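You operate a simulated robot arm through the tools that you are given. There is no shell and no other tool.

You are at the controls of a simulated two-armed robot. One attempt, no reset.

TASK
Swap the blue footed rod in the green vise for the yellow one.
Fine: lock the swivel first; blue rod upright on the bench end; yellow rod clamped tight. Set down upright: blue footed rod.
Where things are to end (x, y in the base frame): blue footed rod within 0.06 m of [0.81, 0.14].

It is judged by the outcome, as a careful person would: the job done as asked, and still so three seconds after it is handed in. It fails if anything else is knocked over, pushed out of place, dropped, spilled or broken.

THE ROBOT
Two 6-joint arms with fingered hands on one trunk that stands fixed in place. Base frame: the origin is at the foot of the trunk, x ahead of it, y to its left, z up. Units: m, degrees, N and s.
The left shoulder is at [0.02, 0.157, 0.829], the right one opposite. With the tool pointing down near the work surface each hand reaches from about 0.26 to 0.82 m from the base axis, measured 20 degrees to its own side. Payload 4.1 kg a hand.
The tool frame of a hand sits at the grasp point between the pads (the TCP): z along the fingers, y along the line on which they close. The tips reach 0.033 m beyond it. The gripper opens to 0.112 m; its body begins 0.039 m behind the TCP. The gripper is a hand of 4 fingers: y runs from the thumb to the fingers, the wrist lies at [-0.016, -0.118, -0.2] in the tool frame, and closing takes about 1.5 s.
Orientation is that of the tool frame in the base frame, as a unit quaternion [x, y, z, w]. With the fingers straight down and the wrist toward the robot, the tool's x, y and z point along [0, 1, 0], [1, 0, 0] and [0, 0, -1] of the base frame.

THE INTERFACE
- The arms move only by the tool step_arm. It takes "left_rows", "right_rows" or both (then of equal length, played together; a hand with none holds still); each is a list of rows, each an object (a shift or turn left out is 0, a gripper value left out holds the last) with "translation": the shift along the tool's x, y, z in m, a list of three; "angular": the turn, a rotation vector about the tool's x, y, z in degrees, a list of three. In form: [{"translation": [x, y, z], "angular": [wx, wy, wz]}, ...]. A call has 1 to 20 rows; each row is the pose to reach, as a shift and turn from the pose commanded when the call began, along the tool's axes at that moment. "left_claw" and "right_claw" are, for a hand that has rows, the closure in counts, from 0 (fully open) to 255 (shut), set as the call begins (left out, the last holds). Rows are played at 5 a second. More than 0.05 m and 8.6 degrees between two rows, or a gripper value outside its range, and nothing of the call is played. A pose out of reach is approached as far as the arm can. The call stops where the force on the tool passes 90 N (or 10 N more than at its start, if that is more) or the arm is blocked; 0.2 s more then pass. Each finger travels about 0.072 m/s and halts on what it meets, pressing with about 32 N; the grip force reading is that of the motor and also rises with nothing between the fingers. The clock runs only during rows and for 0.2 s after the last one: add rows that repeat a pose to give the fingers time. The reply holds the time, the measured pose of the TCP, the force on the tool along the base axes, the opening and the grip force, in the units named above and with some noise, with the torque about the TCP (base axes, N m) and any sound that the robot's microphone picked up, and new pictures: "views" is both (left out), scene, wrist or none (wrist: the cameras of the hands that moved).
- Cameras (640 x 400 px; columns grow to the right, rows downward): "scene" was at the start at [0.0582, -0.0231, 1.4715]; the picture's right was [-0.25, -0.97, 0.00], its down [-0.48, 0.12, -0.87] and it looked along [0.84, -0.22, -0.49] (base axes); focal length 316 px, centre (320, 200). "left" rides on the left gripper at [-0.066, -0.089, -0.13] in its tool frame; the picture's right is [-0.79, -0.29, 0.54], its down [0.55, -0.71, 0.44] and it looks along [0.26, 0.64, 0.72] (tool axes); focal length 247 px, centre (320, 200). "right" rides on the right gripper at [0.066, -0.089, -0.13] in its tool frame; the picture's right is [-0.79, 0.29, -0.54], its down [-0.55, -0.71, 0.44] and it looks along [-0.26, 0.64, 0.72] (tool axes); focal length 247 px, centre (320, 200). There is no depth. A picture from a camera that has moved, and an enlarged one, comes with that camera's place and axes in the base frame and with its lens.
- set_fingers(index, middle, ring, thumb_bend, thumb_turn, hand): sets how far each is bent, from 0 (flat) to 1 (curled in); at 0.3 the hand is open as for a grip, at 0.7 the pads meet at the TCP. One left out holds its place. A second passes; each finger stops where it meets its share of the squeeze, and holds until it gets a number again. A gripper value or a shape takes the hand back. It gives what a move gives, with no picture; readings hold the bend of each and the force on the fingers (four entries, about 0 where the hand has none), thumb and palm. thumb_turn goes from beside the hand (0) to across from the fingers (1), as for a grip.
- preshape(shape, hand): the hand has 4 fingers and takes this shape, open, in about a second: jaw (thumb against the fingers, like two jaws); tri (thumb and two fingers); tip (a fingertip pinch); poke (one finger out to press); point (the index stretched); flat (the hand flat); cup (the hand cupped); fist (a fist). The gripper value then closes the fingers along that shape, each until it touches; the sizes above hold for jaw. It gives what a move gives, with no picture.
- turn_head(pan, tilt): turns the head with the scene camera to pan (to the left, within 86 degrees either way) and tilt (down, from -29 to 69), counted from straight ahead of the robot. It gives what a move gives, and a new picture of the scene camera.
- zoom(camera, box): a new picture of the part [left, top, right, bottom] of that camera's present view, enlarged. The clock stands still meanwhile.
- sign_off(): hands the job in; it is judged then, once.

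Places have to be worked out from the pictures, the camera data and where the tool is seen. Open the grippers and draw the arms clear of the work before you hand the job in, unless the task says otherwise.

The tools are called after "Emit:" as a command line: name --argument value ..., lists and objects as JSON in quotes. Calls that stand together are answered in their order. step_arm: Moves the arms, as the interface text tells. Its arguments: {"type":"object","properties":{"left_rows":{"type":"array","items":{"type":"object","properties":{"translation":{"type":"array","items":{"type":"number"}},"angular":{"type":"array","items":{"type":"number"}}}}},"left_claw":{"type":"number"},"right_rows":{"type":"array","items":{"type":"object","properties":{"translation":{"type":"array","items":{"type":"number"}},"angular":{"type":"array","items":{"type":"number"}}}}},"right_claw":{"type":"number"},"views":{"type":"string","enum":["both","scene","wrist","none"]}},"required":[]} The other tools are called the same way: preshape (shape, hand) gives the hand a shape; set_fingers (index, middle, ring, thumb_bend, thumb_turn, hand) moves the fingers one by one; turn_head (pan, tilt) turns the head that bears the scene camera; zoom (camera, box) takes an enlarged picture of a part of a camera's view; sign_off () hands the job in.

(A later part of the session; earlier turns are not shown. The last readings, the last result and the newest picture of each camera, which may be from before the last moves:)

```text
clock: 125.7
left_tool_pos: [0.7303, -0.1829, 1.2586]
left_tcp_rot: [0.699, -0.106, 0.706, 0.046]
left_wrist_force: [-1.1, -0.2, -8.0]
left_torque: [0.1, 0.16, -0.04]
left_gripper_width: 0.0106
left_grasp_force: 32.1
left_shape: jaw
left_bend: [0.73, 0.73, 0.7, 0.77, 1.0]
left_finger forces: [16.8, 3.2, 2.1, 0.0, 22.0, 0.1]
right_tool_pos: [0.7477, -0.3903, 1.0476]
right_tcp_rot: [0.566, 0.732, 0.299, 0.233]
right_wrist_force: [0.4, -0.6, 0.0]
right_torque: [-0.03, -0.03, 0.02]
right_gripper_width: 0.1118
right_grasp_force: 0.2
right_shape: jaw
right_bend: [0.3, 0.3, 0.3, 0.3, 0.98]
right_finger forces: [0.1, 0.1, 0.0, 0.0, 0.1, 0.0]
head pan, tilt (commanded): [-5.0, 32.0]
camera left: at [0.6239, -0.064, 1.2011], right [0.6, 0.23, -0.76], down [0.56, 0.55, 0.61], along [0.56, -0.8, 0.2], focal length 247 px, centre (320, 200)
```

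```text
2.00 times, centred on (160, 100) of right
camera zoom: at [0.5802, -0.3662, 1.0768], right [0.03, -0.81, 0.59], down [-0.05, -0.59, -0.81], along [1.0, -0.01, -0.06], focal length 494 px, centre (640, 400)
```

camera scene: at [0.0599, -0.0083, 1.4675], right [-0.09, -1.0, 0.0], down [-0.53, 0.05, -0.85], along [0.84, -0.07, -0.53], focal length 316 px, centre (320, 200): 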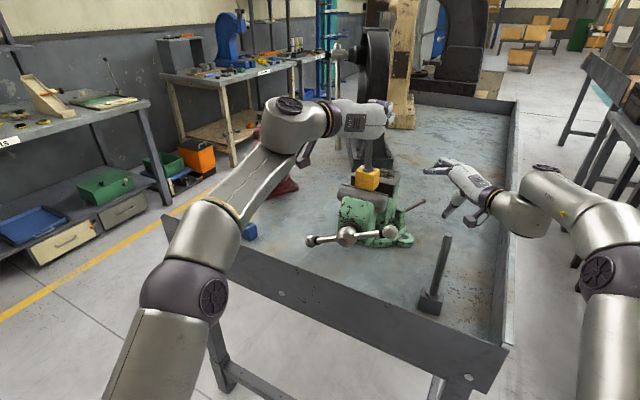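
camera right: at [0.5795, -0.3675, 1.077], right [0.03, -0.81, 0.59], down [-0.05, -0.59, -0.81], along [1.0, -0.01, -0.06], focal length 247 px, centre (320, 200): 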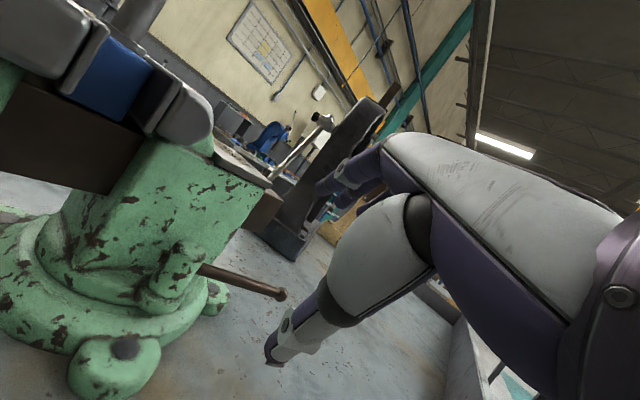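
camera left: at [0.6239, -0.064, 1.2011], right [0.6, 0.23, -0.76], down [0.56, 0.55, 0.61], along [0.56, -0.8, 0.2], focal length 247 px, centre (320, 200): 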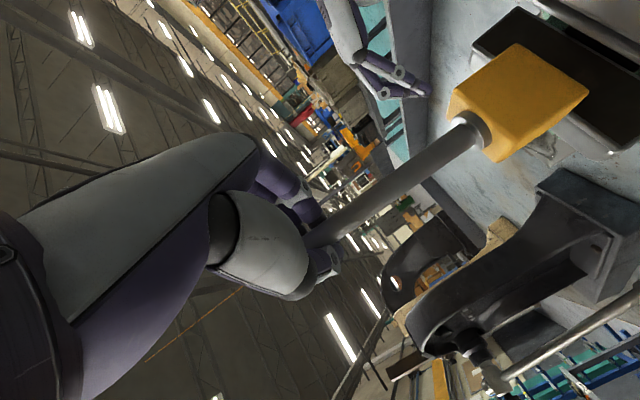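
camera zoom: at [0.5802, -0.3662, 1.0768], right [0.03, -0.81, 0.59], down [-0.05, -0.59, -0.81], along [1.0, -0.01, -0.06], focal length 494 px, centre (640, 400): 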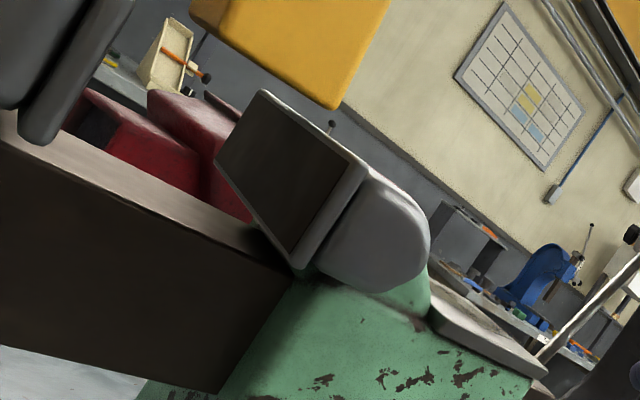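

Triangulating from both views, the block spans s 0.7215–0.762 and the jaws 0.711–0.766, so it is nearly centred with about 4 mm to go back. I shift that and lower 25 mm into the gap, watching the force.

Emit:
step_arm --left_rows '[{"translation": [-0.0001, -0.0013, -0.0037]}, {"translation": [-0.006, -0.0008, -0.0037]}, {"translation": [-0.012, -0.0003, -0.0037]}, {"translation": [-0.018, 0.0002, -0.0037]}, {"translation": [-0.025, 0.0008, -0.0037]}, {"translation": [-0.025, 0.0008, -0.0037]}]' --left_claw 255 --views "none"

Emit:
zoom --camera "scene" --box '[325, 130, 415, 220]'

Emit:
zoom --camera "right" --box '[0, 0, 320, 200]'

```text
clock: 127.1
left_tool_pos: [0.7283, -0.1811, 1.2342]
left_tcp_rot: [0.699, -0.106, 0.706, 0.045]
left_wrist_force: [-0.9, 0.1, -8.7]
left_torque: [0.1, 0.16, 0.02]
left_gripper_width: 0.0105
left_grasp_force: 31.6
left_shape: jaw
left_bend: [0.73, 0.73, 0.7, 0.77, 1.0]
left_finger forces: [16.6, 3.3, 2.1, 0.1, 21.8, 0.0]
right_tool_pos: [0.747, -0.3894, 1.0484]
right_tcp_rot: [0.565, 0.733, 0.3, 0.233]
right_wrist_force: [0.3, -0.6, 0.2]
right_torque: [0.0, 0.01, -0.01]
right_gripper_width: 0.1121
right_grasp_force: 0.2
right_shape: jaw
right_bend: [0.3, 0.3, 0.3, 0.3, 0.98]
right_finger forces: [0.1, 0.0, 0.0, 0.0, 0.0, 0.0]
head pan, tilt (commanded): [-5.0, 32.0]
```

```text
4.44 times, centred on (370, 175) of scene
camera zoom: at [0.0599, -0.0083, 1.4675], right [-0.09, -1.0, 0.0], down [-0.53, 0.05, -0.85], along [0.84, -0.07, -0.53], focal length 1406 px, centre (98, 311)
```

zoom: 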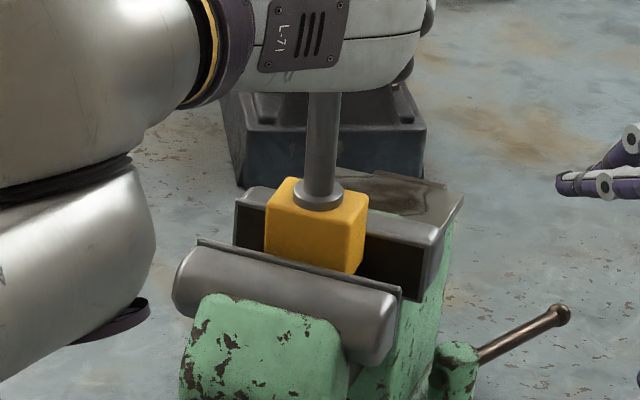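

```text
2.00 times, centred on (160, 100) of right
camera zoom: at [0.5802, -0.3662, 1.0768], right [0.03, -0.81, 0.59], down [-0.05, -0.59, -0.81], along [1.0, -0.01, -0.06], focal length 494 px, centre (640, 400)
```

zoom: 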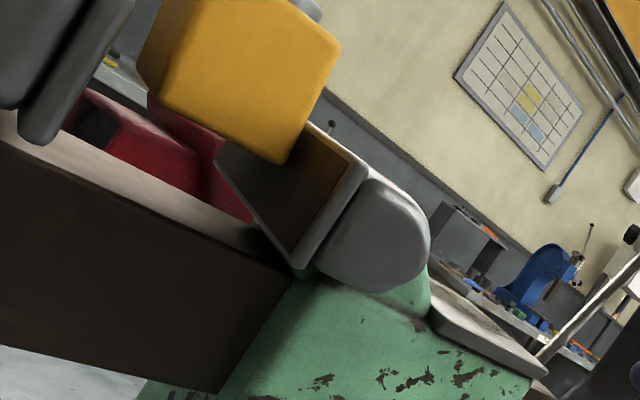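

The block is inside the gap with clearance on both sides and no contact. I lower another 30 mm.

Emit:
step_arm --left_rows '[{"translation": [-0.008, 0.0007, 0]}, {"translation": [-0.016, 0.0014, 0]}, {"translation": [-0.024, 0.002, 0]}, {"translation": [-0.03, 0.0026, 0]}, {"translation": [-0.03, 0.0026, 0]}]' --left_claw 255 --views "none"

Emit:
zoom --camera "scene" --box '[325, 130, 415, 220]'

Emit:
zoom --camera "right" --box '[0, 0, 320, 200]'

```text
clock: 128.3
left_tool_pos: [0.7263, -0.1811, 1.2033]
left_tcp_rot: [0.697, -0.106, 0.707, 0.046]
left_wrist_force: [0.2, 0.0, -3.0]
left_torque: [0.04, 0.11, 0.01]
left_gripper_width: 0.0102
left_grasp_force: 32.0
left_shape: jaw
left_bend: [0.73, 0.73, 0.7, 0.77, 1.0]
left_finger forces: [16.5, 3.3, 2.2, 0.1, 22.1, 0.0]
right_tool_pos: [0.7463, -0.3905, 1.048]
right_tcp_rot: [0.566, 0.732, 0.298, 0.234]
right_wrist_force: [-0.2, -0.3, 0.3]
right_torque: [-0.02, 0.0, 0.05]
right_gripper_width: 0.1117
right_grasp_force: 0.0
right_shape: jaw
right_bend: [0.3, 0.3, 0.3, 0.3, 0.98]
right_finger forces: [0.1, 0.0, 0.0, 0.1, 0.0, 0.0]
head pan, tilt (commanded): [-5.0, 32.0]
```

```text
4.44 times, centred on (370, 175) of scene
camera zoom: at [0.0597, -0.0082, 1.4676], right [-0.09, -1.0, 0.0], down [-0.53, 0.05, -0.85], along [0.84, -0.07, -0.53], focal length 1406 px, centre (98, 311)
```

zoom: 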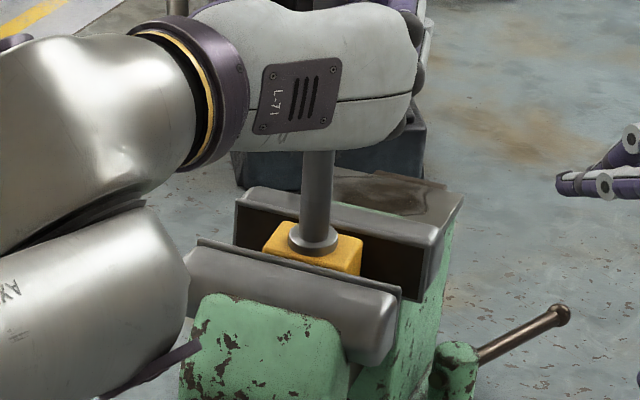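

```text
2.00 times, centred on (160, 100) of right
camera zoom: at [0.5801, -0.3662, 1.0769], right [0.03, -0.81, 0.59], down [-0.05, -0.59, -0.81], along [1.0, -0.01, -0.06], focal length 494 px, centre (640, 400)
```

zoom: 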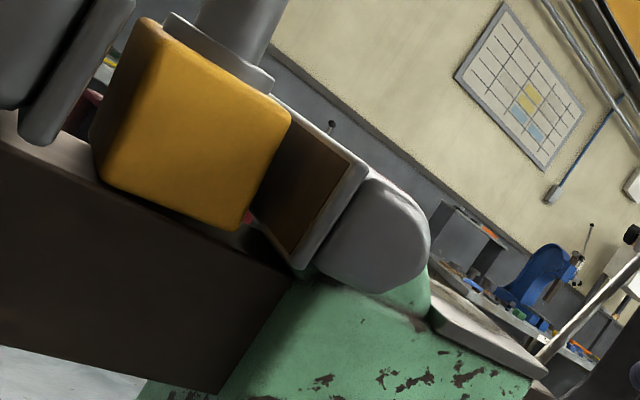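

The block has touched the beam at its near edge and tilts about 5° toward the robot, with 8° of yaw left from the reach trick. I raise 4 mm and square both up while keeping the block in place.

Emit:
step_arm --left_rows '[{"translation": [0.004, 0, 0.001]}, {"translation": [0.004, -0.0004, 0.0075], "angular": [-4, -2.5, 0.1]}, {"translation": [0.004, -0.0007, 0.0148], "angular": [-8, -5, 0.35]}, {"translation": [0.004, -0.0007, 0.0148], "angular": [-8, -5, 0.35]}]' --left_claw 255 --views "none"

Emit:
zoom --camera "scene" --box '[325, 130, 415, 220]'

Emit:
zoom --camera "right" --box '[0, 0, 320, 200]'

```text
clock: 129.3
left_tool_pos: [0.7371, -0.1783, 1.2042]
left_tcp_rot: [0.722, -0.16, 0.668, 0.087]
left_wrist_force: [-0.9, -4.0, 9.7]
left_torque: [-0.26, -0.06, 0.03]
left_gripper_width: 0.0106
left_grasp_force: 31.8
left_shape: jaw
left_bend: [0.73, 0.73, 0.7, 0.78, 1.0]
left_finger forces: [22.1, 3.3, 1.0, 0.1, 20.6, 0.1]
left hand out of reach, approached as far as the arm can: row 3, 4
right_tool_pos: [0.746, -0.39, 1.0473]
right_tcp_rot: [0.566, 0.732, 0.299, 0.234]
right_wrist_force: [-0.7, 0.2, -0.1]
right_torque: [0.01, 0.03, 0.0]
right_gripper_width: 0.1117
right_grasp_force: 0.1
right_shape: jaw
right_bend: [0.3, 0.3, 0.3, 0.3, 0.98]
right_finger forces: [0.0, 0.1, 0.1, 0.0, 0.1, 0.1]
head pan, tilt (commanded): [-5.0, 32.0]
```

```text
4.44 times, centred on (370, 175) of scene
camera zoom: at [0.0593, -0.0083, 1.4676], right [-0.09, -1.0, 0.0], down [-0.53, 0.05, -0.85], along [0.84, -0.07, -0.53], focal length 1406 px, centre (98, 311)
```

zoom: 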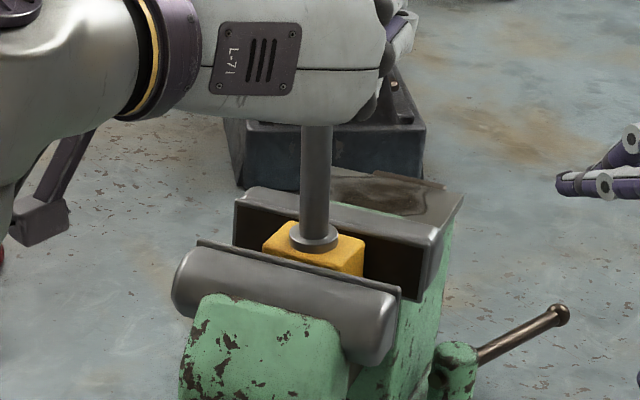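

```text
2.00 times, centred on (160, 100) of right
camera zoom: at [0.5797, -0.3663, 1.0771], right [0.03, -0.81, 0.59], down [-0.05, -0.59, -0.81], along [1.0, -0.01, -0.06], focal length 494 px, centre (640, 400)
```

zoom: 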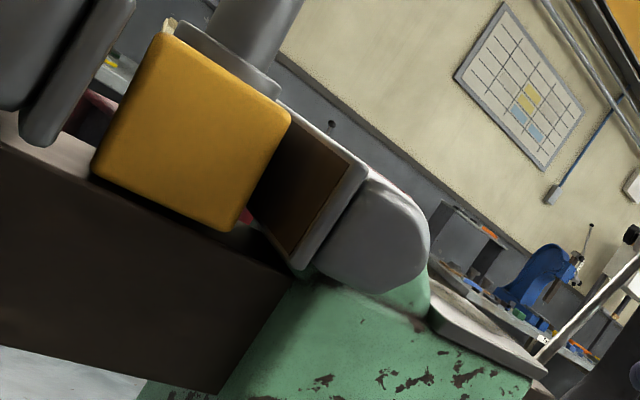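

The block is pressed flat onto the beam with 10 N, while the rod leans about 4° left. I roll the hand 4° to straighten it, relieving the press slightly.

Emit:
step_arm --left_rows '[{"translation": [0.003, 0.001, 0]}, {"translation": [0.003, 0.006, 0], "angular": [0, 0, 2]}, {"translation": [0.003, 0.011, 0], "angular": [0, 0, 4]}, {"translation": [0.003, 0.011, 0], "angular": [0, 0, 4]}]' --left_claw 255 --views "none"

Emit:
zoom --camera "scene" --box '[325, 130, 415, 220]'

Emit:
zoom --camera "right" --box '[0, 0, 320, 200]'

```text
clock: 130.3
left_tool_pos: [0.7333, -0.1815, 1.2009]
left_tcp_rot: [0.715, -0.181, 0.672, 0.062]
left_wrist_force: [4.2, 1.0, 29.2]
left_torque: [-0.54, -0.1, 0.12]
left_gripper_width: 0.01
left_grasp_force: 31.7
left_shape: jaw
left_bend: [0.73, 0.74, 0.7, 0.77, 1.0]
left_finger forces: [24.7, 0.0, 0.1, 0.0, 25.2, 0.1]
left hand out of reach, approached as far as the arm can: row 2, 3, 4
right_tool_pos: [0.7466, -0.39, 1.0495]
right_tcp_rot: [0.565, 0.733, 0.299, 0.234]
right_wrist_force: [0.5, 0.1, -0.9]
right_torque: [-0.01, -0.02, 0.01]
right_gripper_width: 0.1119
right_grasp_force: 0.2
right_shape: jaw
right_bend: [0.3, 0.3, 0.3, 0.3, 0.98]
right_finger forces: [0.0, 0.1, 0.0, 0.0, 0.0, 0.0]
head pan, tilt (commanded): [-5.0, 32.0]
```

```text
4.44 times, centred on (370, 175) of scene
camera zoom: at [0.0589, -0.0079, 1.4676], right [-0.09, -1.0, 0.0], down [-0.53, 0.05, -0.85], along [0.85, -0.07, -0.53], focal length 1406 px, centre (98, 311)
```

zoom: 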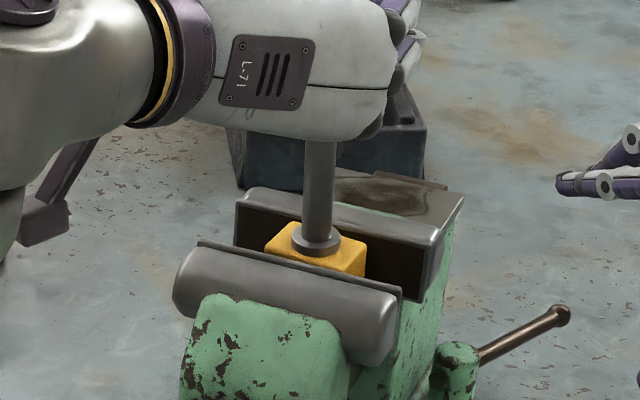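

```text
2.00 times, centred on (160, 100) of right
camera zoom: at [0.5796, -0.3658, 1.0774], right [0.03, -0.81, 0.59], down [-0.05, -0.59, -0.81], along [1.0, -0.01, -0.06], focal length 494 px, centre (640, 400)
```

zoom: 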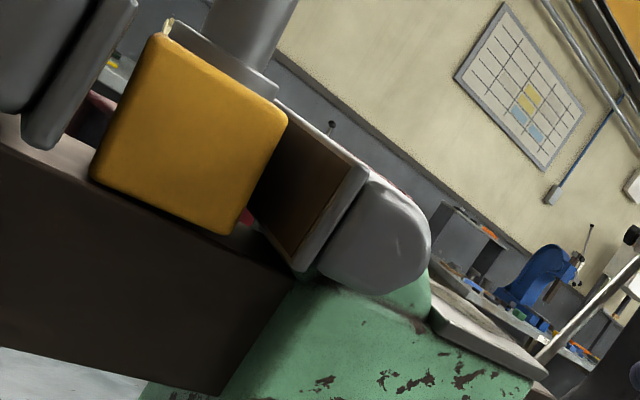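

The rod is within about 2° of vertical, but the arm at its limit presses down with 29 N. I ease up a few millimetres before releasing.

Emit:
step_arm --left_rows '[{"translation": [0.003, 0, -0.001]}, {"translation": [0.004, 0, -0.002]}, {"translation": [0.004, 0, -0.002]}]' --left_claw 255 --views "none"

```text
clock: 131.1
left_tool_pos: [0.7289, -0.1824, 1.2011]
left_tcp_rot: [0.716, -0.184, 0.67, 0.063]
left_wrist_force: [3.5, 0.5, 20.8]
left_torque: [-0.42, -0.11, 0.09]
left_gripper_width: 0.0104
left_grasp_force: 31.9
left_shape: jaw
left_bend: [0.73, 0.74, 0.7, 0.78, 1.0]
left_finger forces: [22.9, 0.1, 0.0, 0.0, 23.6, 0.1]
right_tool_pos: [0.7457, -0.3902, 1.048]
right_tcp_rot: [0.565, 0.733, 0.299, 0.233]
right_wrist_force: [0.4, -0.7, 0.1]
right_torque: [0.0, 0.0, 0.01]
right_gripper_width: 0.1121
right_grasp_force: 0.0
right_shape: jaw
right_bend: [0.3, 0.3, 0.3, 0.3, 0.98]
right_finger forces: [0.0, 0.1, 0.0, 0.0, 0.1, 0.1]
head pan, tilt (commanded): [-5.0, 32.0]
```

The press is down to 21 N. I ease up a little more.

Emit:
step_arm --left_rows '[{"translation": [0.003, 0, 0]}, {"translation": [0.005, 0, 0]}, {"translation": [0.005, 0, 0]}]' --left_claw 255 --views "none"

Emit:
zoom --camera "scene" --box '[325, 130, 415, 220]'

Emit:
zoom --camera "right" --box '[0, 0, 320, 200]'

```text
clock: 131.9
left_tool_pos: [0.7306, -0.1836, 1.202]
left_tcp_rot: [0.717, -0.185, 0.669, 0.063]
left_wrist_force: [1.1, -0.4, 6.6]
left_torque: [-0.26, -0.01, 0.05]
left_gripper_width: 0.0103
left_grasp_force: 31.9
left_shape: jaw
left_bend: [0.73, 0.74, 0.7, 0.78, 1.0]
left_finger forces: [21.3, 0.0, 0.1, 0.1, 21.4, 0.0]
right_tool_pos: [0.7479, -0.3902, 1.048]
right_tcp_rot: [0.566, 0.732, 0.299, 0.233]
right_wrist_force: [-0.4, 0.5, -0.8]
right_torque: [-0.04, 0.0, -0.01]
right_gripper_width: 0.1118
right_grasp_force: 0.1
right_shape: jaw
right_bend: [0.3, 0.3, 0.3, 0.3, 0.98]
right_finger forces: [0.1, 0.0, 0.0, 0.0, 0.0, 0.0]
head pan, tilt (commanded): [-5.0, 32.0]
```

```text
4.44 times, centred on (370, 175) of scene
camera zoom: at [0.0595, -0.0082, 1.4676], right [-0.09, -1.0, 0.0], down [-0.53, 0.05, -0.85], along [0.84, -0.07, -0.53], focal length 1406 px, centre (98, 311)
```

zoom: 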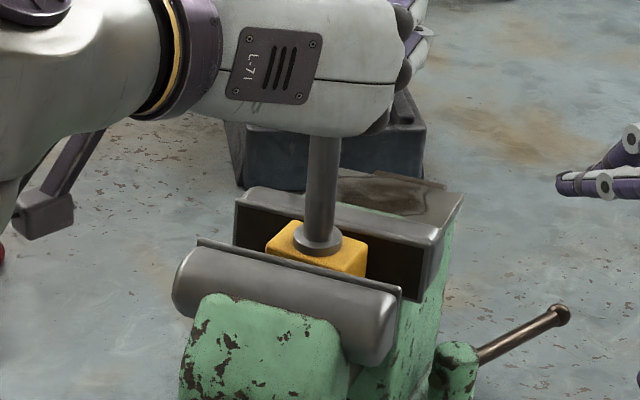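

```text
2.00 times, centred on (160, 100) of right
camera zoom: at [0.5799, -0.3662, 1.077], right [0.03, -0.81, 0.59], down [-0.05, -0.59, -0.81], along [1.0, -0.01, -0.06], focal length 494 px, centre (640, 400)
```

zoom: 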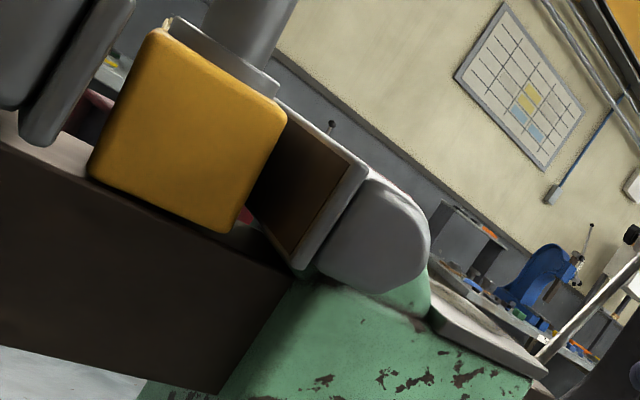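

The load is nearly off and the rod reads vertical in the scene view. I open the left hand and check that the yellow rod stands by itself in the gap.

Emit:
step_arm --left_rows '[{"translation": [0, 0, 0]}, {"translation": [0, 0, 0]}, {"translation": [0, 0, 0]}, {"translation": [0, 0, 0]}, {"translation": [0, 0, 0]}, {"translation": [0, 0, 0]}, {"translation": [0, 0, 0]}]' --left_claw 0 --views "wrist"

Emit:
zoom --camera "scene" --box '[305, 80, 435, 220]'

Emit:
zoom --camera "right" --box '[0, 0, 320, 200]'

```text
clock: 133.5
left_tool_pos: [0.7311, -0.1833, 1.2031]
left_tcp_rot: [0.717, -0.184, 0.669, 0.063]
left_wrist_force: [-0.2, 0.2, 0.0]
left_torque: [0.03, 0.01, 0.01]
left_gripper_width: 0.1116
left_grasp_force: 0.1
left_shape: jaw
left_bend: [0.3, 0.3, 0.3, 0.3, 0.98]
left_finger forces: [0.1, 0.0, 0.1, 0.0, 0.0, 0.0]
right_tool_pos: [0.7478, -0.39, 1.0484]
right_tcp_rot: [0.565, 0.733, 0.299, 0.233]
right_wrist_force: [-0.3, 0.6, -0.2]
right_torque: [-0.02, -0.01, 0.01]
right_gripper_width: 0.1117
right_grasp_force: 0.0
right_shape: jaw
right_bend: [0.3, 0.3, 0.3, 0.3, 0.98]
right_finger forces: [0.0, 0.0, 0.0, 0.0, 0.0, 0.0]
head pan, tilt (commanded): [-5.0, 32.0]
camera left: at [0.6385, -0.0462, 1.1662], right [0.58, 0.23, -0.79], down [0.68, 0.41, 0.61], along [0.46, -0.88, 0.08], focal length 247 px, centre (320, 200)
```

left: 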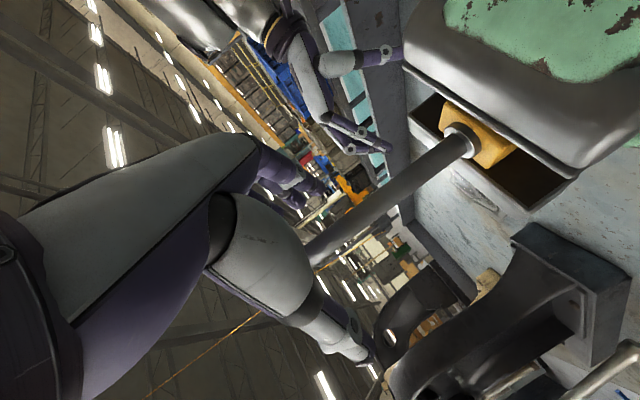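

```text
2.86 times, centred on (370, 150) of scene
camera zoom: at [0.0596, -0.0082, 1.4676], right [-0.09, -1.0, 0.0], down [-0.53, 0.05, -0.85], along [0.84, -0.07, -0.53], focal length 904 px, centre (177, 343)
```

zoom: 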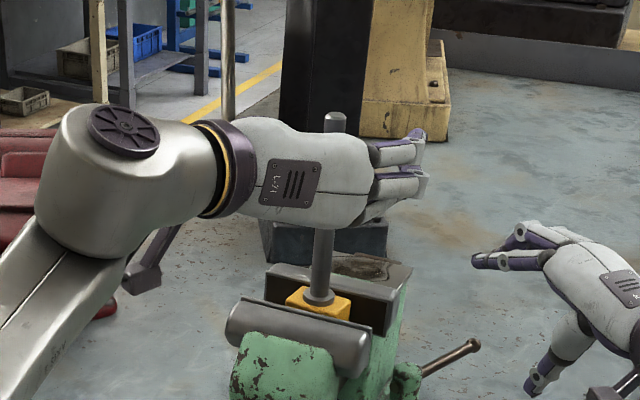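

```text
2.00 times, centred on (160, 100) of right
camera zoom: at [0.58, -0.3662, 1.077], right [0.03, -0.81, 0.59], down [-0.05, -0.59, -0.81], along [1.0, -0.01, -0.06], focal length 494 px, centre (640, 400)
```

zoom: 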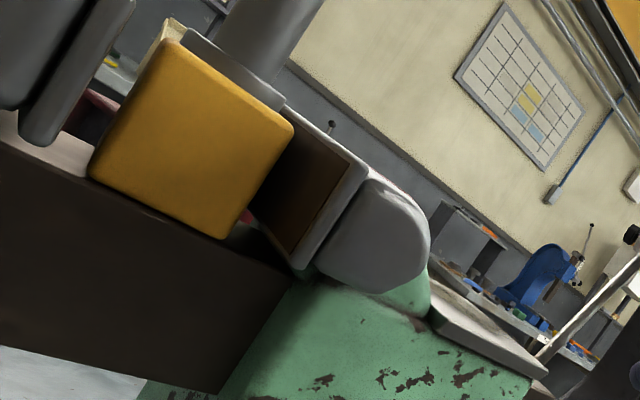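

The yellow block settled flat on the beam and the rod stands upright. I withdraw the left hand straight back along its fingers.

Emit:
step_arm --left_rows '[{"translation": [0, 0, -0.02]}, {"translation": [0, 0, -0.04]}, {"translation": [0, 0, -0.07]}, {"translation": [0, 0, -0.1]}, {"translation": [0.01, 0, -0.13]}, {"translation": [0.01, 0, -0.13]}]' --left_claw 0 --views "scene"

Emit:
zoom --camera "scene" --box '[255, 80, 435, 280]'

```text
clock: 134.9
left_tool_pos: [0.6092, -0.1402, 1.2258]
left_tcp_rot: [0.717, -0.185, 0.669, 0.063]
left_wrist_force: [0.0, 0.6, -0.8]
left_torque: [0.0, 0.02, -0.02]
left_gripper_width: 0.1114
left_grasp_force: 0.1
left_shape: jaw
left_bend: [0.3, 0.3, 0.3, 0.3, 0.98]
left_finger forces: [0.0, 0.0, 0.0, 0.0, 0.1, 0.0]
right_tool_pos: [0.7455, -0.3905, 1.0492]
right_tcp_rot: [0.565, 0.732, 0.3, 0.233]
right_wrist_force: [0.5, -1.1, -0.2]
right_torque: [0.01, -0.01, 0.01]
right_gripper_width: 0.1117
right_grasp_force: 0.2
right_shape: jaw
right_bend: [0.3, 0.3, 0.3, 0.3, 0.98]
right_finger forces: [0.0, 0.0, 0.0, 0.1, 0.0, 0.0]
head pan, tilt (commanded): [-5.0, 32.0]
camera scene: at [0.0597, -0.0082, 1.4676], right [-0.09, -1.0, 0.0], down [-0.53, 0.05, -0.85], along [0.84, -0.07, -0.53], focal length 316 px, centre (320, 200)
```

scene: 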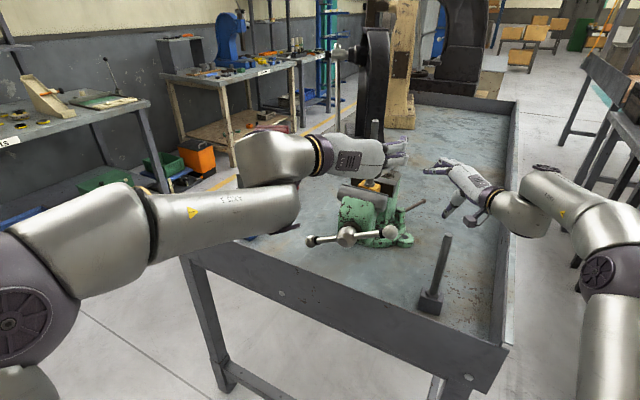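

```text
2.00 times, centred on (345, 180) of scene
camera zoom: at [0.0597, -0.0082, 1.4676], right [-0.09, -1.0, 0.0], down [-0.53, 0.05, -0.85], along [0.84, -0.07, -0.53], focal length 633 px, centre (270, 240)
```

zoom: 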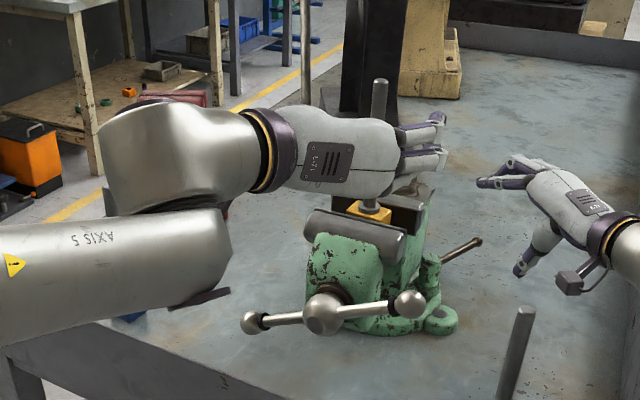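

The yellow rod stands on the beam between the jaws. To close the screw clockwise I level the closed left hand above handle end A on the right, near [0.586, -0.205, 1.05], and will push it down.

Emit:
step_arm --left_rows '[{"translation": [-0.001, 0.03, 0.001], "angular": [0.1, 2.2, -3.6]}, {"translation": [-0.003, 0.06, 0.002], "angular": [0.2, 4.4, -7.2]}, {"translation": [-0.0052, 0.093, 0.0029], "angular": [0.3, 5.55, -9.1]}, {"translation": [-0.04, 0.099, 0.006], "angular": [0.3, 5.55, -9.1]}, {"translation": [-0.0799, 0.105, 0.0103], "angular": [0.3, 5.55, -9.1]}, {"translation": [-0.0799, 0.105, 0.0103], "angular": [0.3, 5.55, -9.1]}, {"translation": [-0.0799, 0.105, 0.0103], "angular": [0.3, 5.55, -9.1]}]' --left_claw 255 --views "both"

Emit:
zoom --camera "scene" --box '[255, 120, 455, 290]'

```text
clock: 136.5
left_tool_pos: [0.5783, -0.2264, 1.1296]
left_tcp_rot: [0.696, -0.122, 0.697, 0.124]
left_wrist_force: [0.1, -0.2, -0.2]
left_torque: [-0.01, 0.04, 0.02]
left_gripper_width: 0.0002
left_grasp_force: 32.6
left_shape: jaw
left_bend: [0.7, 0.7, 0.7, 0.51, 1.0]
left_finger forces: [0.1, 0.0, 0.0, 0.1, 0.0, 0.0]
right_tool_pos: [0.7467, -0.3905, 1.0476]
right_tcp_rot: [0.565, 0.732, 0.299, 0.234]
right_wrist_force: [-0.1, -0.1, -0.3]
right_torque: [-0.02, 0.0, 0.02]
right_gripper_width: 0.112
right_grasp_force: 0.0
right_shape: jaw
right_bend: [0.3, 0.3, 0.3, 0.3, 0.98]
right_finger forces: [0.0, 0.0, 0.0, 0.0, 0.0, 0.1]
head pan, tilt (commanded): [-5.0, 32.0]
camera scene: at [0.0596, -0.0082, 1.4676], right [-0.09, -1.0, 0.0], down [-0.53, 0.05, -0.85], along [0.84, -0.07, -0.53], focal length 316 px, centre (320, 200)
camera left: at [0.4879, -0.0988, 1.0632], right [0.6, 0.08, -0.79], down [0.65, 0.52, 0.55], along [0.46, -0.85, 0.26], focal length 247 px, centre (320, 200)
```

scene: 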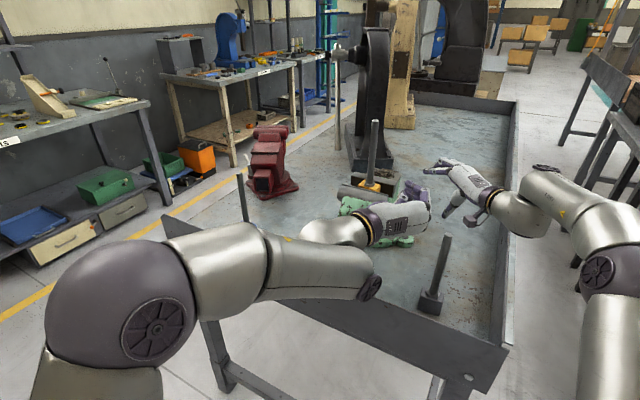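
left: 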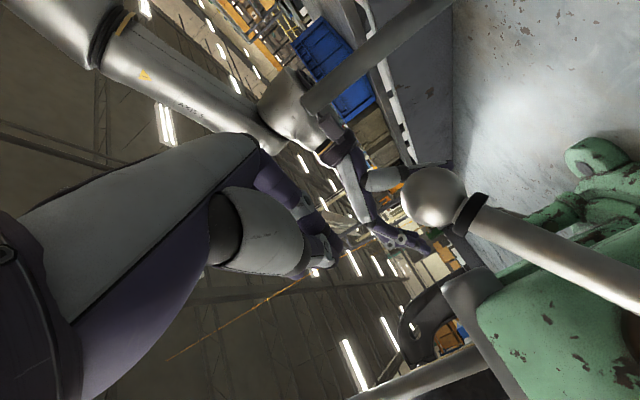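

```text
2.35 times, centred on (355, 205) of scene
camera zoom: at [0.0596, -0.0082, 1.4676], right [-0.09, -1.0, 0.0], down [-0.53, 0.05, -0.85], along [0.84, -0.07, -0.53], focal length 744 px, centre (238, 188)
```

zoom: 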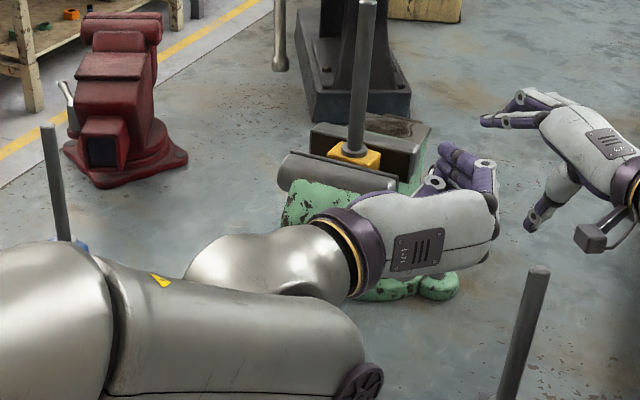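

A low horizontal wrist would hit the bench lip, so I pitch the fist 25° nose-down to keep the wrist high before pressing on ball A.

Emit:
step_arm --left_rows '[{"translation": [0.005, -0.004, 0], "angular": [0, -8, 0]}, {"translation": [0.01, -0.008, 0], "angular": [0, -16, 0]}, {"translation": [0.01, -0.01, 0], "angular": [0, -24, 0]}, {"translation": [0.01, -0.01, 0], "angular": [0, -26, 0]}, {"translation": [0.01, -0.01, 0], "angular": [0, -26, 0]}]' --left_claw 255 --views "both"

Emit:
zoom --camera "scene" --box '[255, 120, 455, 290]'

```text
clock: 137.7
left_tool_pos: [0.5834, -0.2178, 1.1395]
left_tcp_rot: [0.835, -0.146, 0.522, 0.092]
left_wrist_force: [-0.2, 0.5, -0.1]
left_torque: [-0.03, 0.01, 0.0]
left_gripper_width: 0.0
left_grasp_force: 32.3
left_shape: jaw
left_bend: [0.7, 0.7, 0.7, 0.51, 1.0]
left_finger forces: [0.1, 0.0, 0.0, 0.1, 0.1, 0.0]
right_tool_pos: [0.7474, -0.391, 1.048]
right_tcp_rot: [0.565, 0.732, 0.299, 0.234]
right_wrist_force: [0.3, -0.8, 0.2]
right_torque: [0.0, 0.0, 0.01]
right_gripper_width: 0.1119
right_grasp_force: 0.0
right_shape: jaw
right_bend: [0.3, 0.3, 0.3, 0.3, 0.98]
right_finger forces: [0.0, 0.0, 0.0, 0.0, 0.0, 0.0]
head pan, tilt (commanded): [-5.0, 32.0]
camera scene: at [0.0596, -0.0082, 1.4676], right [-0.09, -1.0, 0.0], down [-0.53, 0.05, -0.85], along [0.84, -0.07, -0.53], focal length 316 px, centre (320, 200)
camera left: at [0.4772, -0.085, 1.138], right [0.23, 0.22, -0.95], down [0.84, 0.45, 0.31], along [0.5, -0.86, -0.08], focal length 247 px, centre (320, 200)
```

scene: 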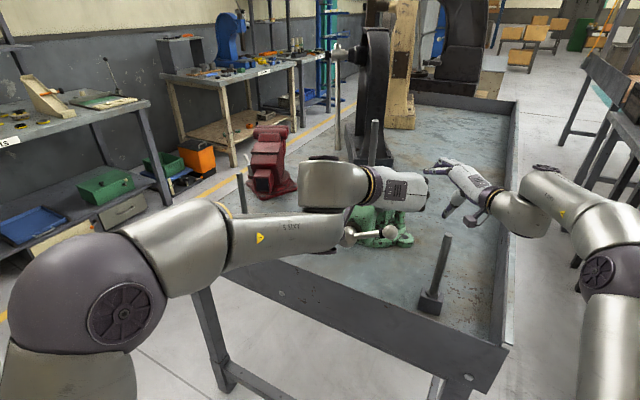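
left: 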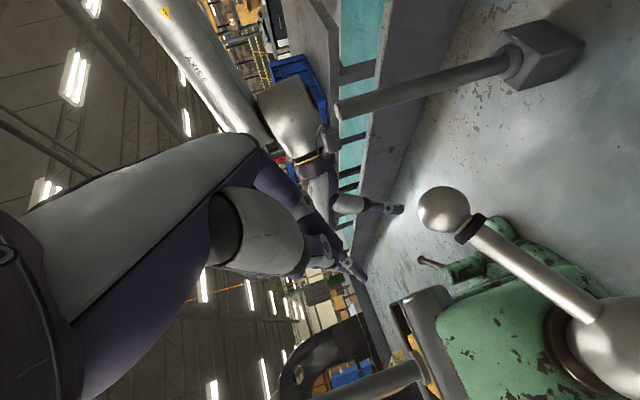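

```text
2.35 times, centred on (355, 205) of scene
camera zoom: at [0.0596, -0.0082, 1.4676], right [-0.09, -1.0, 0.0], down [-0.53, 0.05, -0.85], along [0.84, -0.07, -0.53], focal length 744 px, centre (238, 188)
```

zoom: 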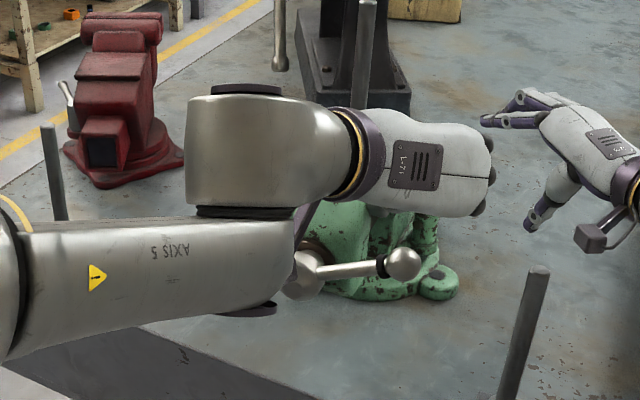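

Ball A is directly below the fist. I descend onto it and push it down along its arc in small steps.

Emit:
step_arm --left_rows '[{"translation": [-0.018, 0, 0.0087]}, {"translation": [-0.036, 0, 0.0175]}, {"translation": [-0.054, 0, 0.0262]}, {"translation": [-0.068, 0, 0.033]}, {"translation": [-0.081, 0, 0.0393]}, {"translation": [-0.095, 0, 0.046]}, {"translation": [-0.108, 0, 0.0525]}, {"translation": [-0.108, 0, 0.0525]}]' --left_claw 255 --views "both"

Emit:
zoom --camera "scene" --box '[255, 100, 455, 290]'

Emit:
zoom --camera "right" --box '[0, 0, 320, 200]'

```text
clock: 139.5
left_tool_pos: [0.5829, -0.2192, 1.0196]
left_tcp_rot: [0.835, -0.147, 0.522, 0.093]
left_wrist_force: [0.0, -2.4, 2.4]
left_torque: [-0.03, 0.0, 0.02]
left_gripper_width: 0.0
left_grasp_force: 32.0
left_shape: jaw
left_bend: [0.7, 0.7, 0.7, 0.51, 1.0]
left_finger forces: [0.0, 0.0, 0.0, 0.0, 3.2, 0.1]
right_tool_pos: [0.7464, -0.3897, 1.0489]
right_tcp_rot: [0.566, 0.732, 0.299, 0.234]
right_wrist_force: [0.0, 0.4, 0.9]
right_torque: [0.0, 0.0, -0.01]
right_gripper_width: 0.112
right_grasp_force: 0.1
right_shape: jaw
right_bend: [0.3, 0.3, 0.3, 0.3, 0.98]
right_finger forces: [0.0, 0.1, 0.1, 0.1, 0.1, 0.0]
head pan, tilt (commanded): [-5.0, 32.0]
camera scene: at [0.0596, -0.0083, 1.4676], right [-0.09, -1.0, 0.0], down [-0.53, 0.05, -0.85], along [0.84, -0.07, -0.53], focal length 316 px, centre (320, 200)
camera left: at [0.4767, -0.0856, 1.0175], right [0.23, 0.22, -0.95], down [0.84, 0.45, 0.3], along [0.5, -0.86, -0.08], focal length 247 px, centre (320, 200)
```

scene: 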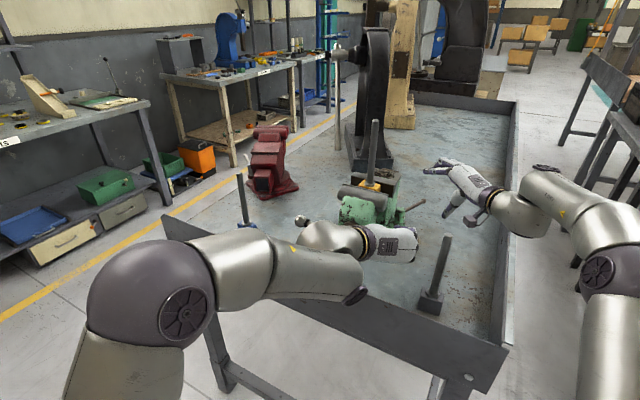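
left: 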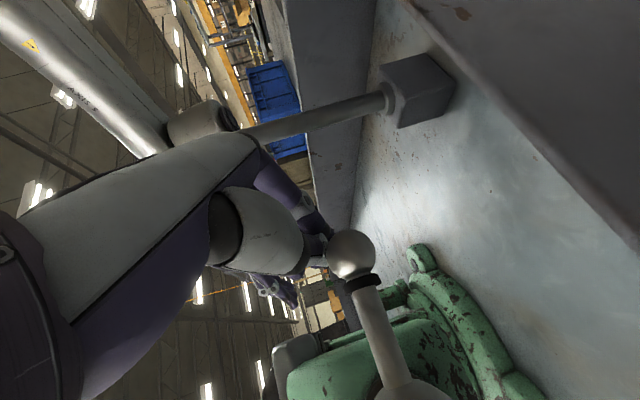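

```text
2.11 times, centred on (355, 195) of scene
camera zoom: at [0.0596, -0.0083, 1.4676], right [-0.09, -1.0, 0.0], down [-0.53, 0.05, -0.85], along [0.84, -0.07, -0.53], focal length 666 px, centre (246, 210)
```

zoom: 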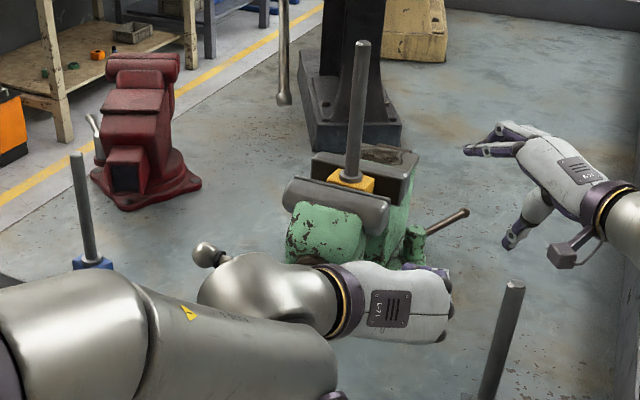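

```text
2.00 times, centred on (160, 100) of right
camera zoom: at [0.58, -0.3662, 1.077], right [0.03, -0.81, 0.59], down [-0.05, -0.59, -0.81], along [1.0, -0.01, -0.06], focal length 494 px, centre (640, 400)
```

zoom: 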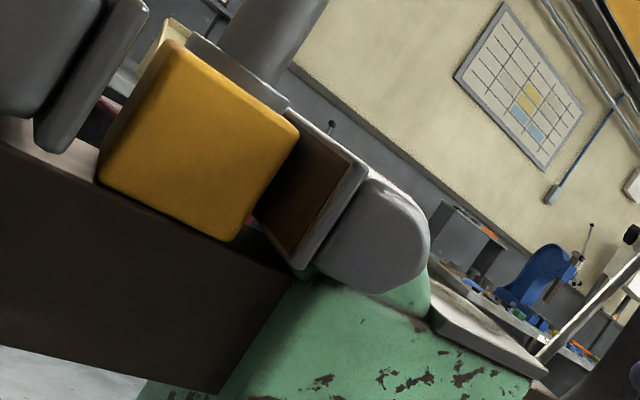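

The jaw is closing and the yellow block rides with it, upright. I push ball A further down.

Emit:
step_arm --left_rows '[{"translation": [-0.013, 0, 0.0063]}, {"translation": [-0.027, 0, 0.013]}, {"translation": [-0.04, 0, 0.0195]}, {"translation": [-0.052, 0, 0.0253]}, {"translation": [-0.052, 0, 0.0253]}]' --left_claw 255 --views "both"

Emit:
zoom --camera "scene" --box '[255, 100, 455, 290]'

Emit:
zoom --camera "right" --box '[0, 0, 320, 200]'

```text
clock: 140.7
left_tool_pos: [0.5809, -0.2185, 0.9609]
left_tcp_rot: [0.836, -0.147, 0.521, 0.092]
left_wrist_force: [-1.7, -1.9, 0.2]
left_torque: [-0.01, 0.02, 0.02]
left_gripper_width: 0.0
left_grasp_force: 31.9
left_shape: jaw
left_bend: [0.7, 0.7, 0.7, 0.51, 1.0]
left_finger forces: [0.0, 0.0, 0.1, 0.1, 2.8, 0.0]
right_tool_pos: [0.746, -0.3903, 1.0476]
right_tcp_rot: [0.566, 0.732, 0.298, 0.234]
right_wrist_force: [0.3, -0.8, 0.4]
right_torque: [-0.02, 0.0, 0.0]
right_gripper_width: 0.112
right_grasp_force: 0.0
right_shape: jaw
right_bend: [0.3, 0.3, 0.3, 0.3, 0.98]
right_finger forces: [0.1, 0.2, 0.0, 0.0, 0.0, 0.1]
head pan, tilt (commanded): [-5.0, 32.0]
camera scene: at [0.0596, -0.0083, 1.4676], right [-0.09, -1.0, 0.0], down [-0.53, 0.05, -0.85], along [0.84, -0.07, -0.53], focal length 316 px, centre (320, 200)
camera left: at [0.4756, -0.0862, 0.9594], right [0.23, 0.22, -0.95], down [0.84, 0.45, 0.3], along [0.5, -0.86, -0.08], focal length 247 px, centre (320, 200)
```

scene: 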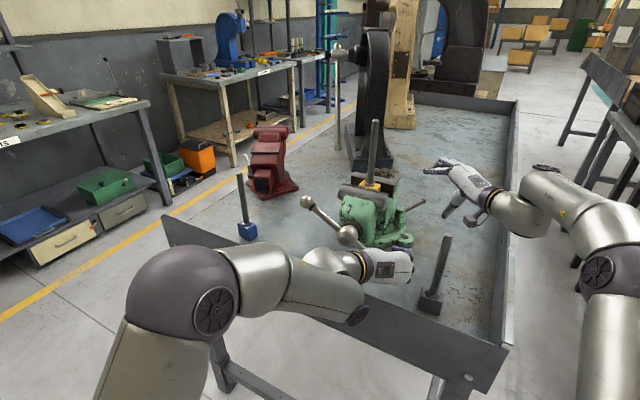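
left: 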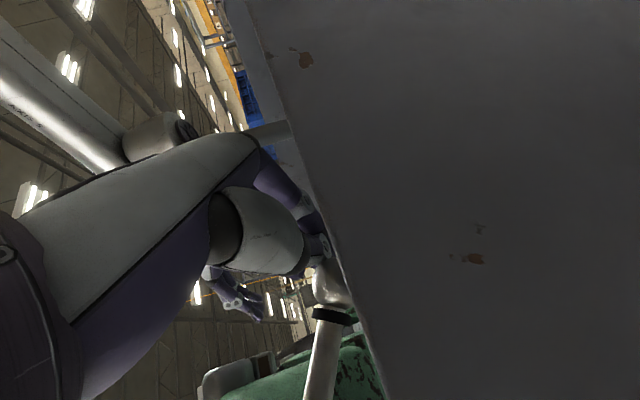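

```text
2.11 times, centred on (355, 195) of scene
camera zoom: at [0.0596, -0.0083, 1.4676], right [-0.09, -1.0, 0.0], down [-0.53, 0.05, -0.85], along [0.84, -0.07, -0.53], focal length 666 px, centre (246, 210)
```

zoom: 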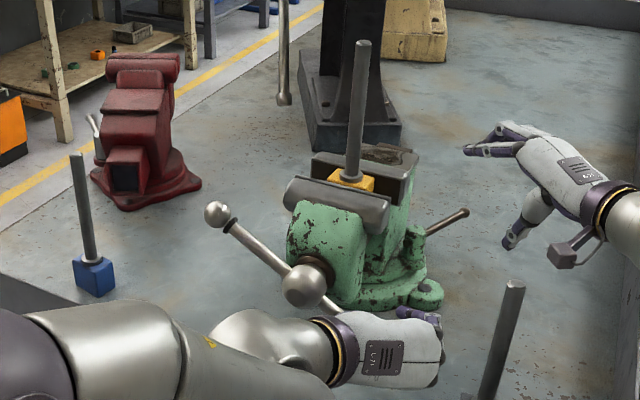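

```text
2.00 times, centred on (160, 100) of right
camera zoom: at [0.5799, -0.3663, 1.077], right [0.03, -0.81, 0.59], down [-0.05, -0.59, -0.81], along [1.0, -0.01, -0.06], focal length 494 px, centre (640, 400)
```

zoom: 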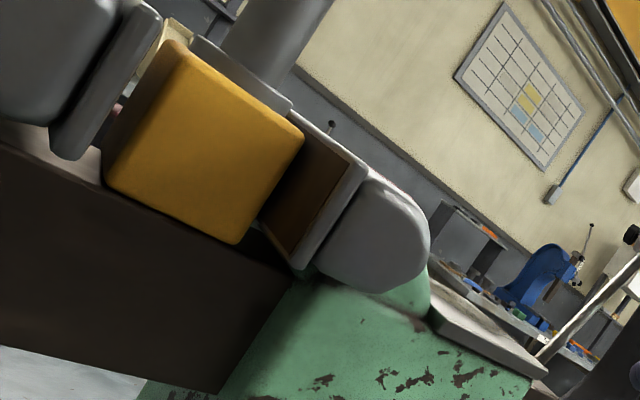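

B has come up to about 147° on the left and the yellow block is moving in with the jaw. Next I carry B over the top. I lift the fist, swing it around the front at height, and bring it to the left of ball B.

Emit:
step_arm --left_rows '[{"translation": [0.04, -0.001, -0.021]}, {"translation": [0.08, -0.0015, -0.042]}, {"translation": [0.1142, -0.0021, -0.06]}, {"translation": [0.1034, -0.0272, -0.0879]}, {"translation": [0.0926, -0.0523, -0.1158]}, {"translation": [0.0818, -0.0773, -0.1436]}, {"translation": [0.071, -0.1024, -0.1715]}, {"translation": [0.072, -0.1404, -0.1695]}, {"translation": [0.073, -0.1784, -0.1676]}, {"translation": [0.074, -0.2163, -0.1656]}, {"translation": [0.075, -0.2543, -0.1636]}, {"translation": [0.09, -0.2627, -0.1329]}, {"translation": [0.105, -0.271, -0.1022]}, {"translation": [0.12, -0.2794, -0.0714]}, {"translation": [0.1351, -0.2877, -0.0407]}, {"translation": [0.1351, -0.2877, -0.0407]}]' --left_claw 255 --views "both"

Emit:
zoom --camera "scene" --box '[225, 100, 425, 290]'

```text
clock: 144.1
left_tool_pos: [0.7036, 0.0423, 1.1028]
left_tcp_rot: [0.835, -0.147, 0.522, 0.092]
left_wrist_force: [0.9, 0.4, 0.0]
left_torque: [-0.01, 0.04, -0.02]
left_gripper_width: 0.0001
left_grasp_force: 32.2
left_shape: jaw
left_bend: [0.7, 0.7, 0.7, 0.51, 1.0]
left_finger forces: [0.1, 0.0, 0.0, 0.1, 0.1, 0.0]
right_tool_pos: [0.7473, -0.3893, 1.0492]
right_tcp_rot: [0.565, 0.733, 0.299, 0.233]
right_wrist_force: [0.1, -0.3, 0.8]
right_torque: [0.01, -0.01, -0.01]
right_gripper_width: 0.1118
right_grasp_force: 0.1
right_shape: jaw
right_bend: [0.3, 0.3, 0.3, 0.3, 0.98]
right_finger forces: [0.0, 0.0, 0.0, 0.0, 0.0, 0.1]
head pan, tilt (commanded): [-5.0, 32.0]
camera scene: at [0.0595, -0.0082, 1.4676], right [-0.09, -1.0, 0.0], down [-0.53, 0.05, -0.85], along [0.84, -0.07, -0.53], focal length 316 px, centre (320, 200)
camera left: at [0.5972, 0.1756, 1.1007], right [0.23, 0.22, -0.95], down [0.84, 0.45, 0.3], along [0.5, -0.86, -0.08], focal length 247 px, centre (320, 200)
```

scene: 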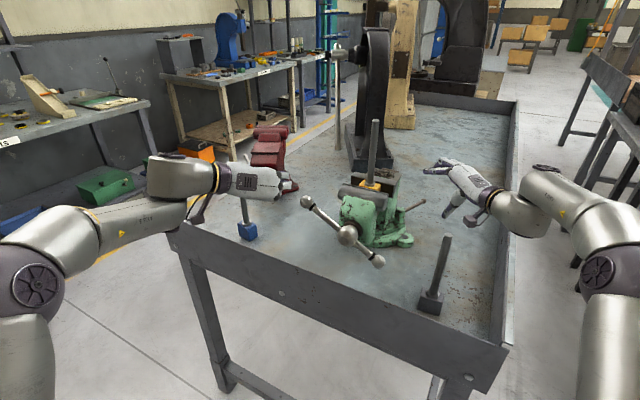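
left: 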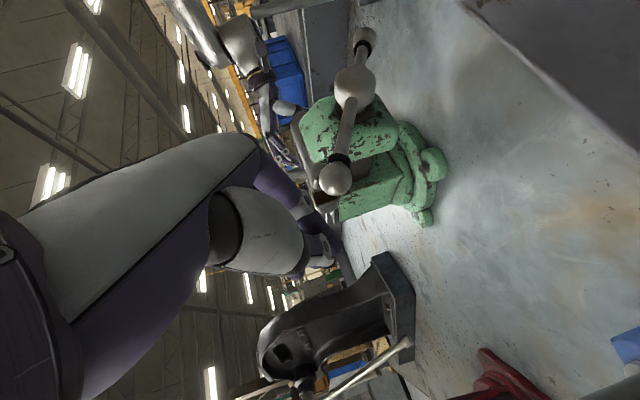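

```text
2.11 times, centred on (325, 195) of scene
camera zoom: at [0.0595, -0.0082, 1.4676], right [-0.09, -1.0, 0.0], down [-0.53, 0.05, -0.85], along [0.84, -0.07, -0.53], focal length 666 px, centre (310, 210)
```

zoom: 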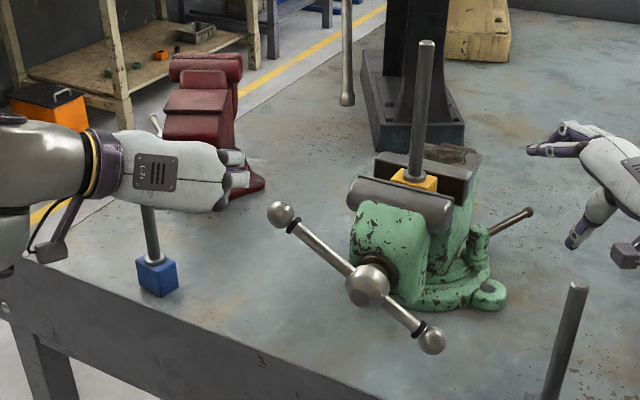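

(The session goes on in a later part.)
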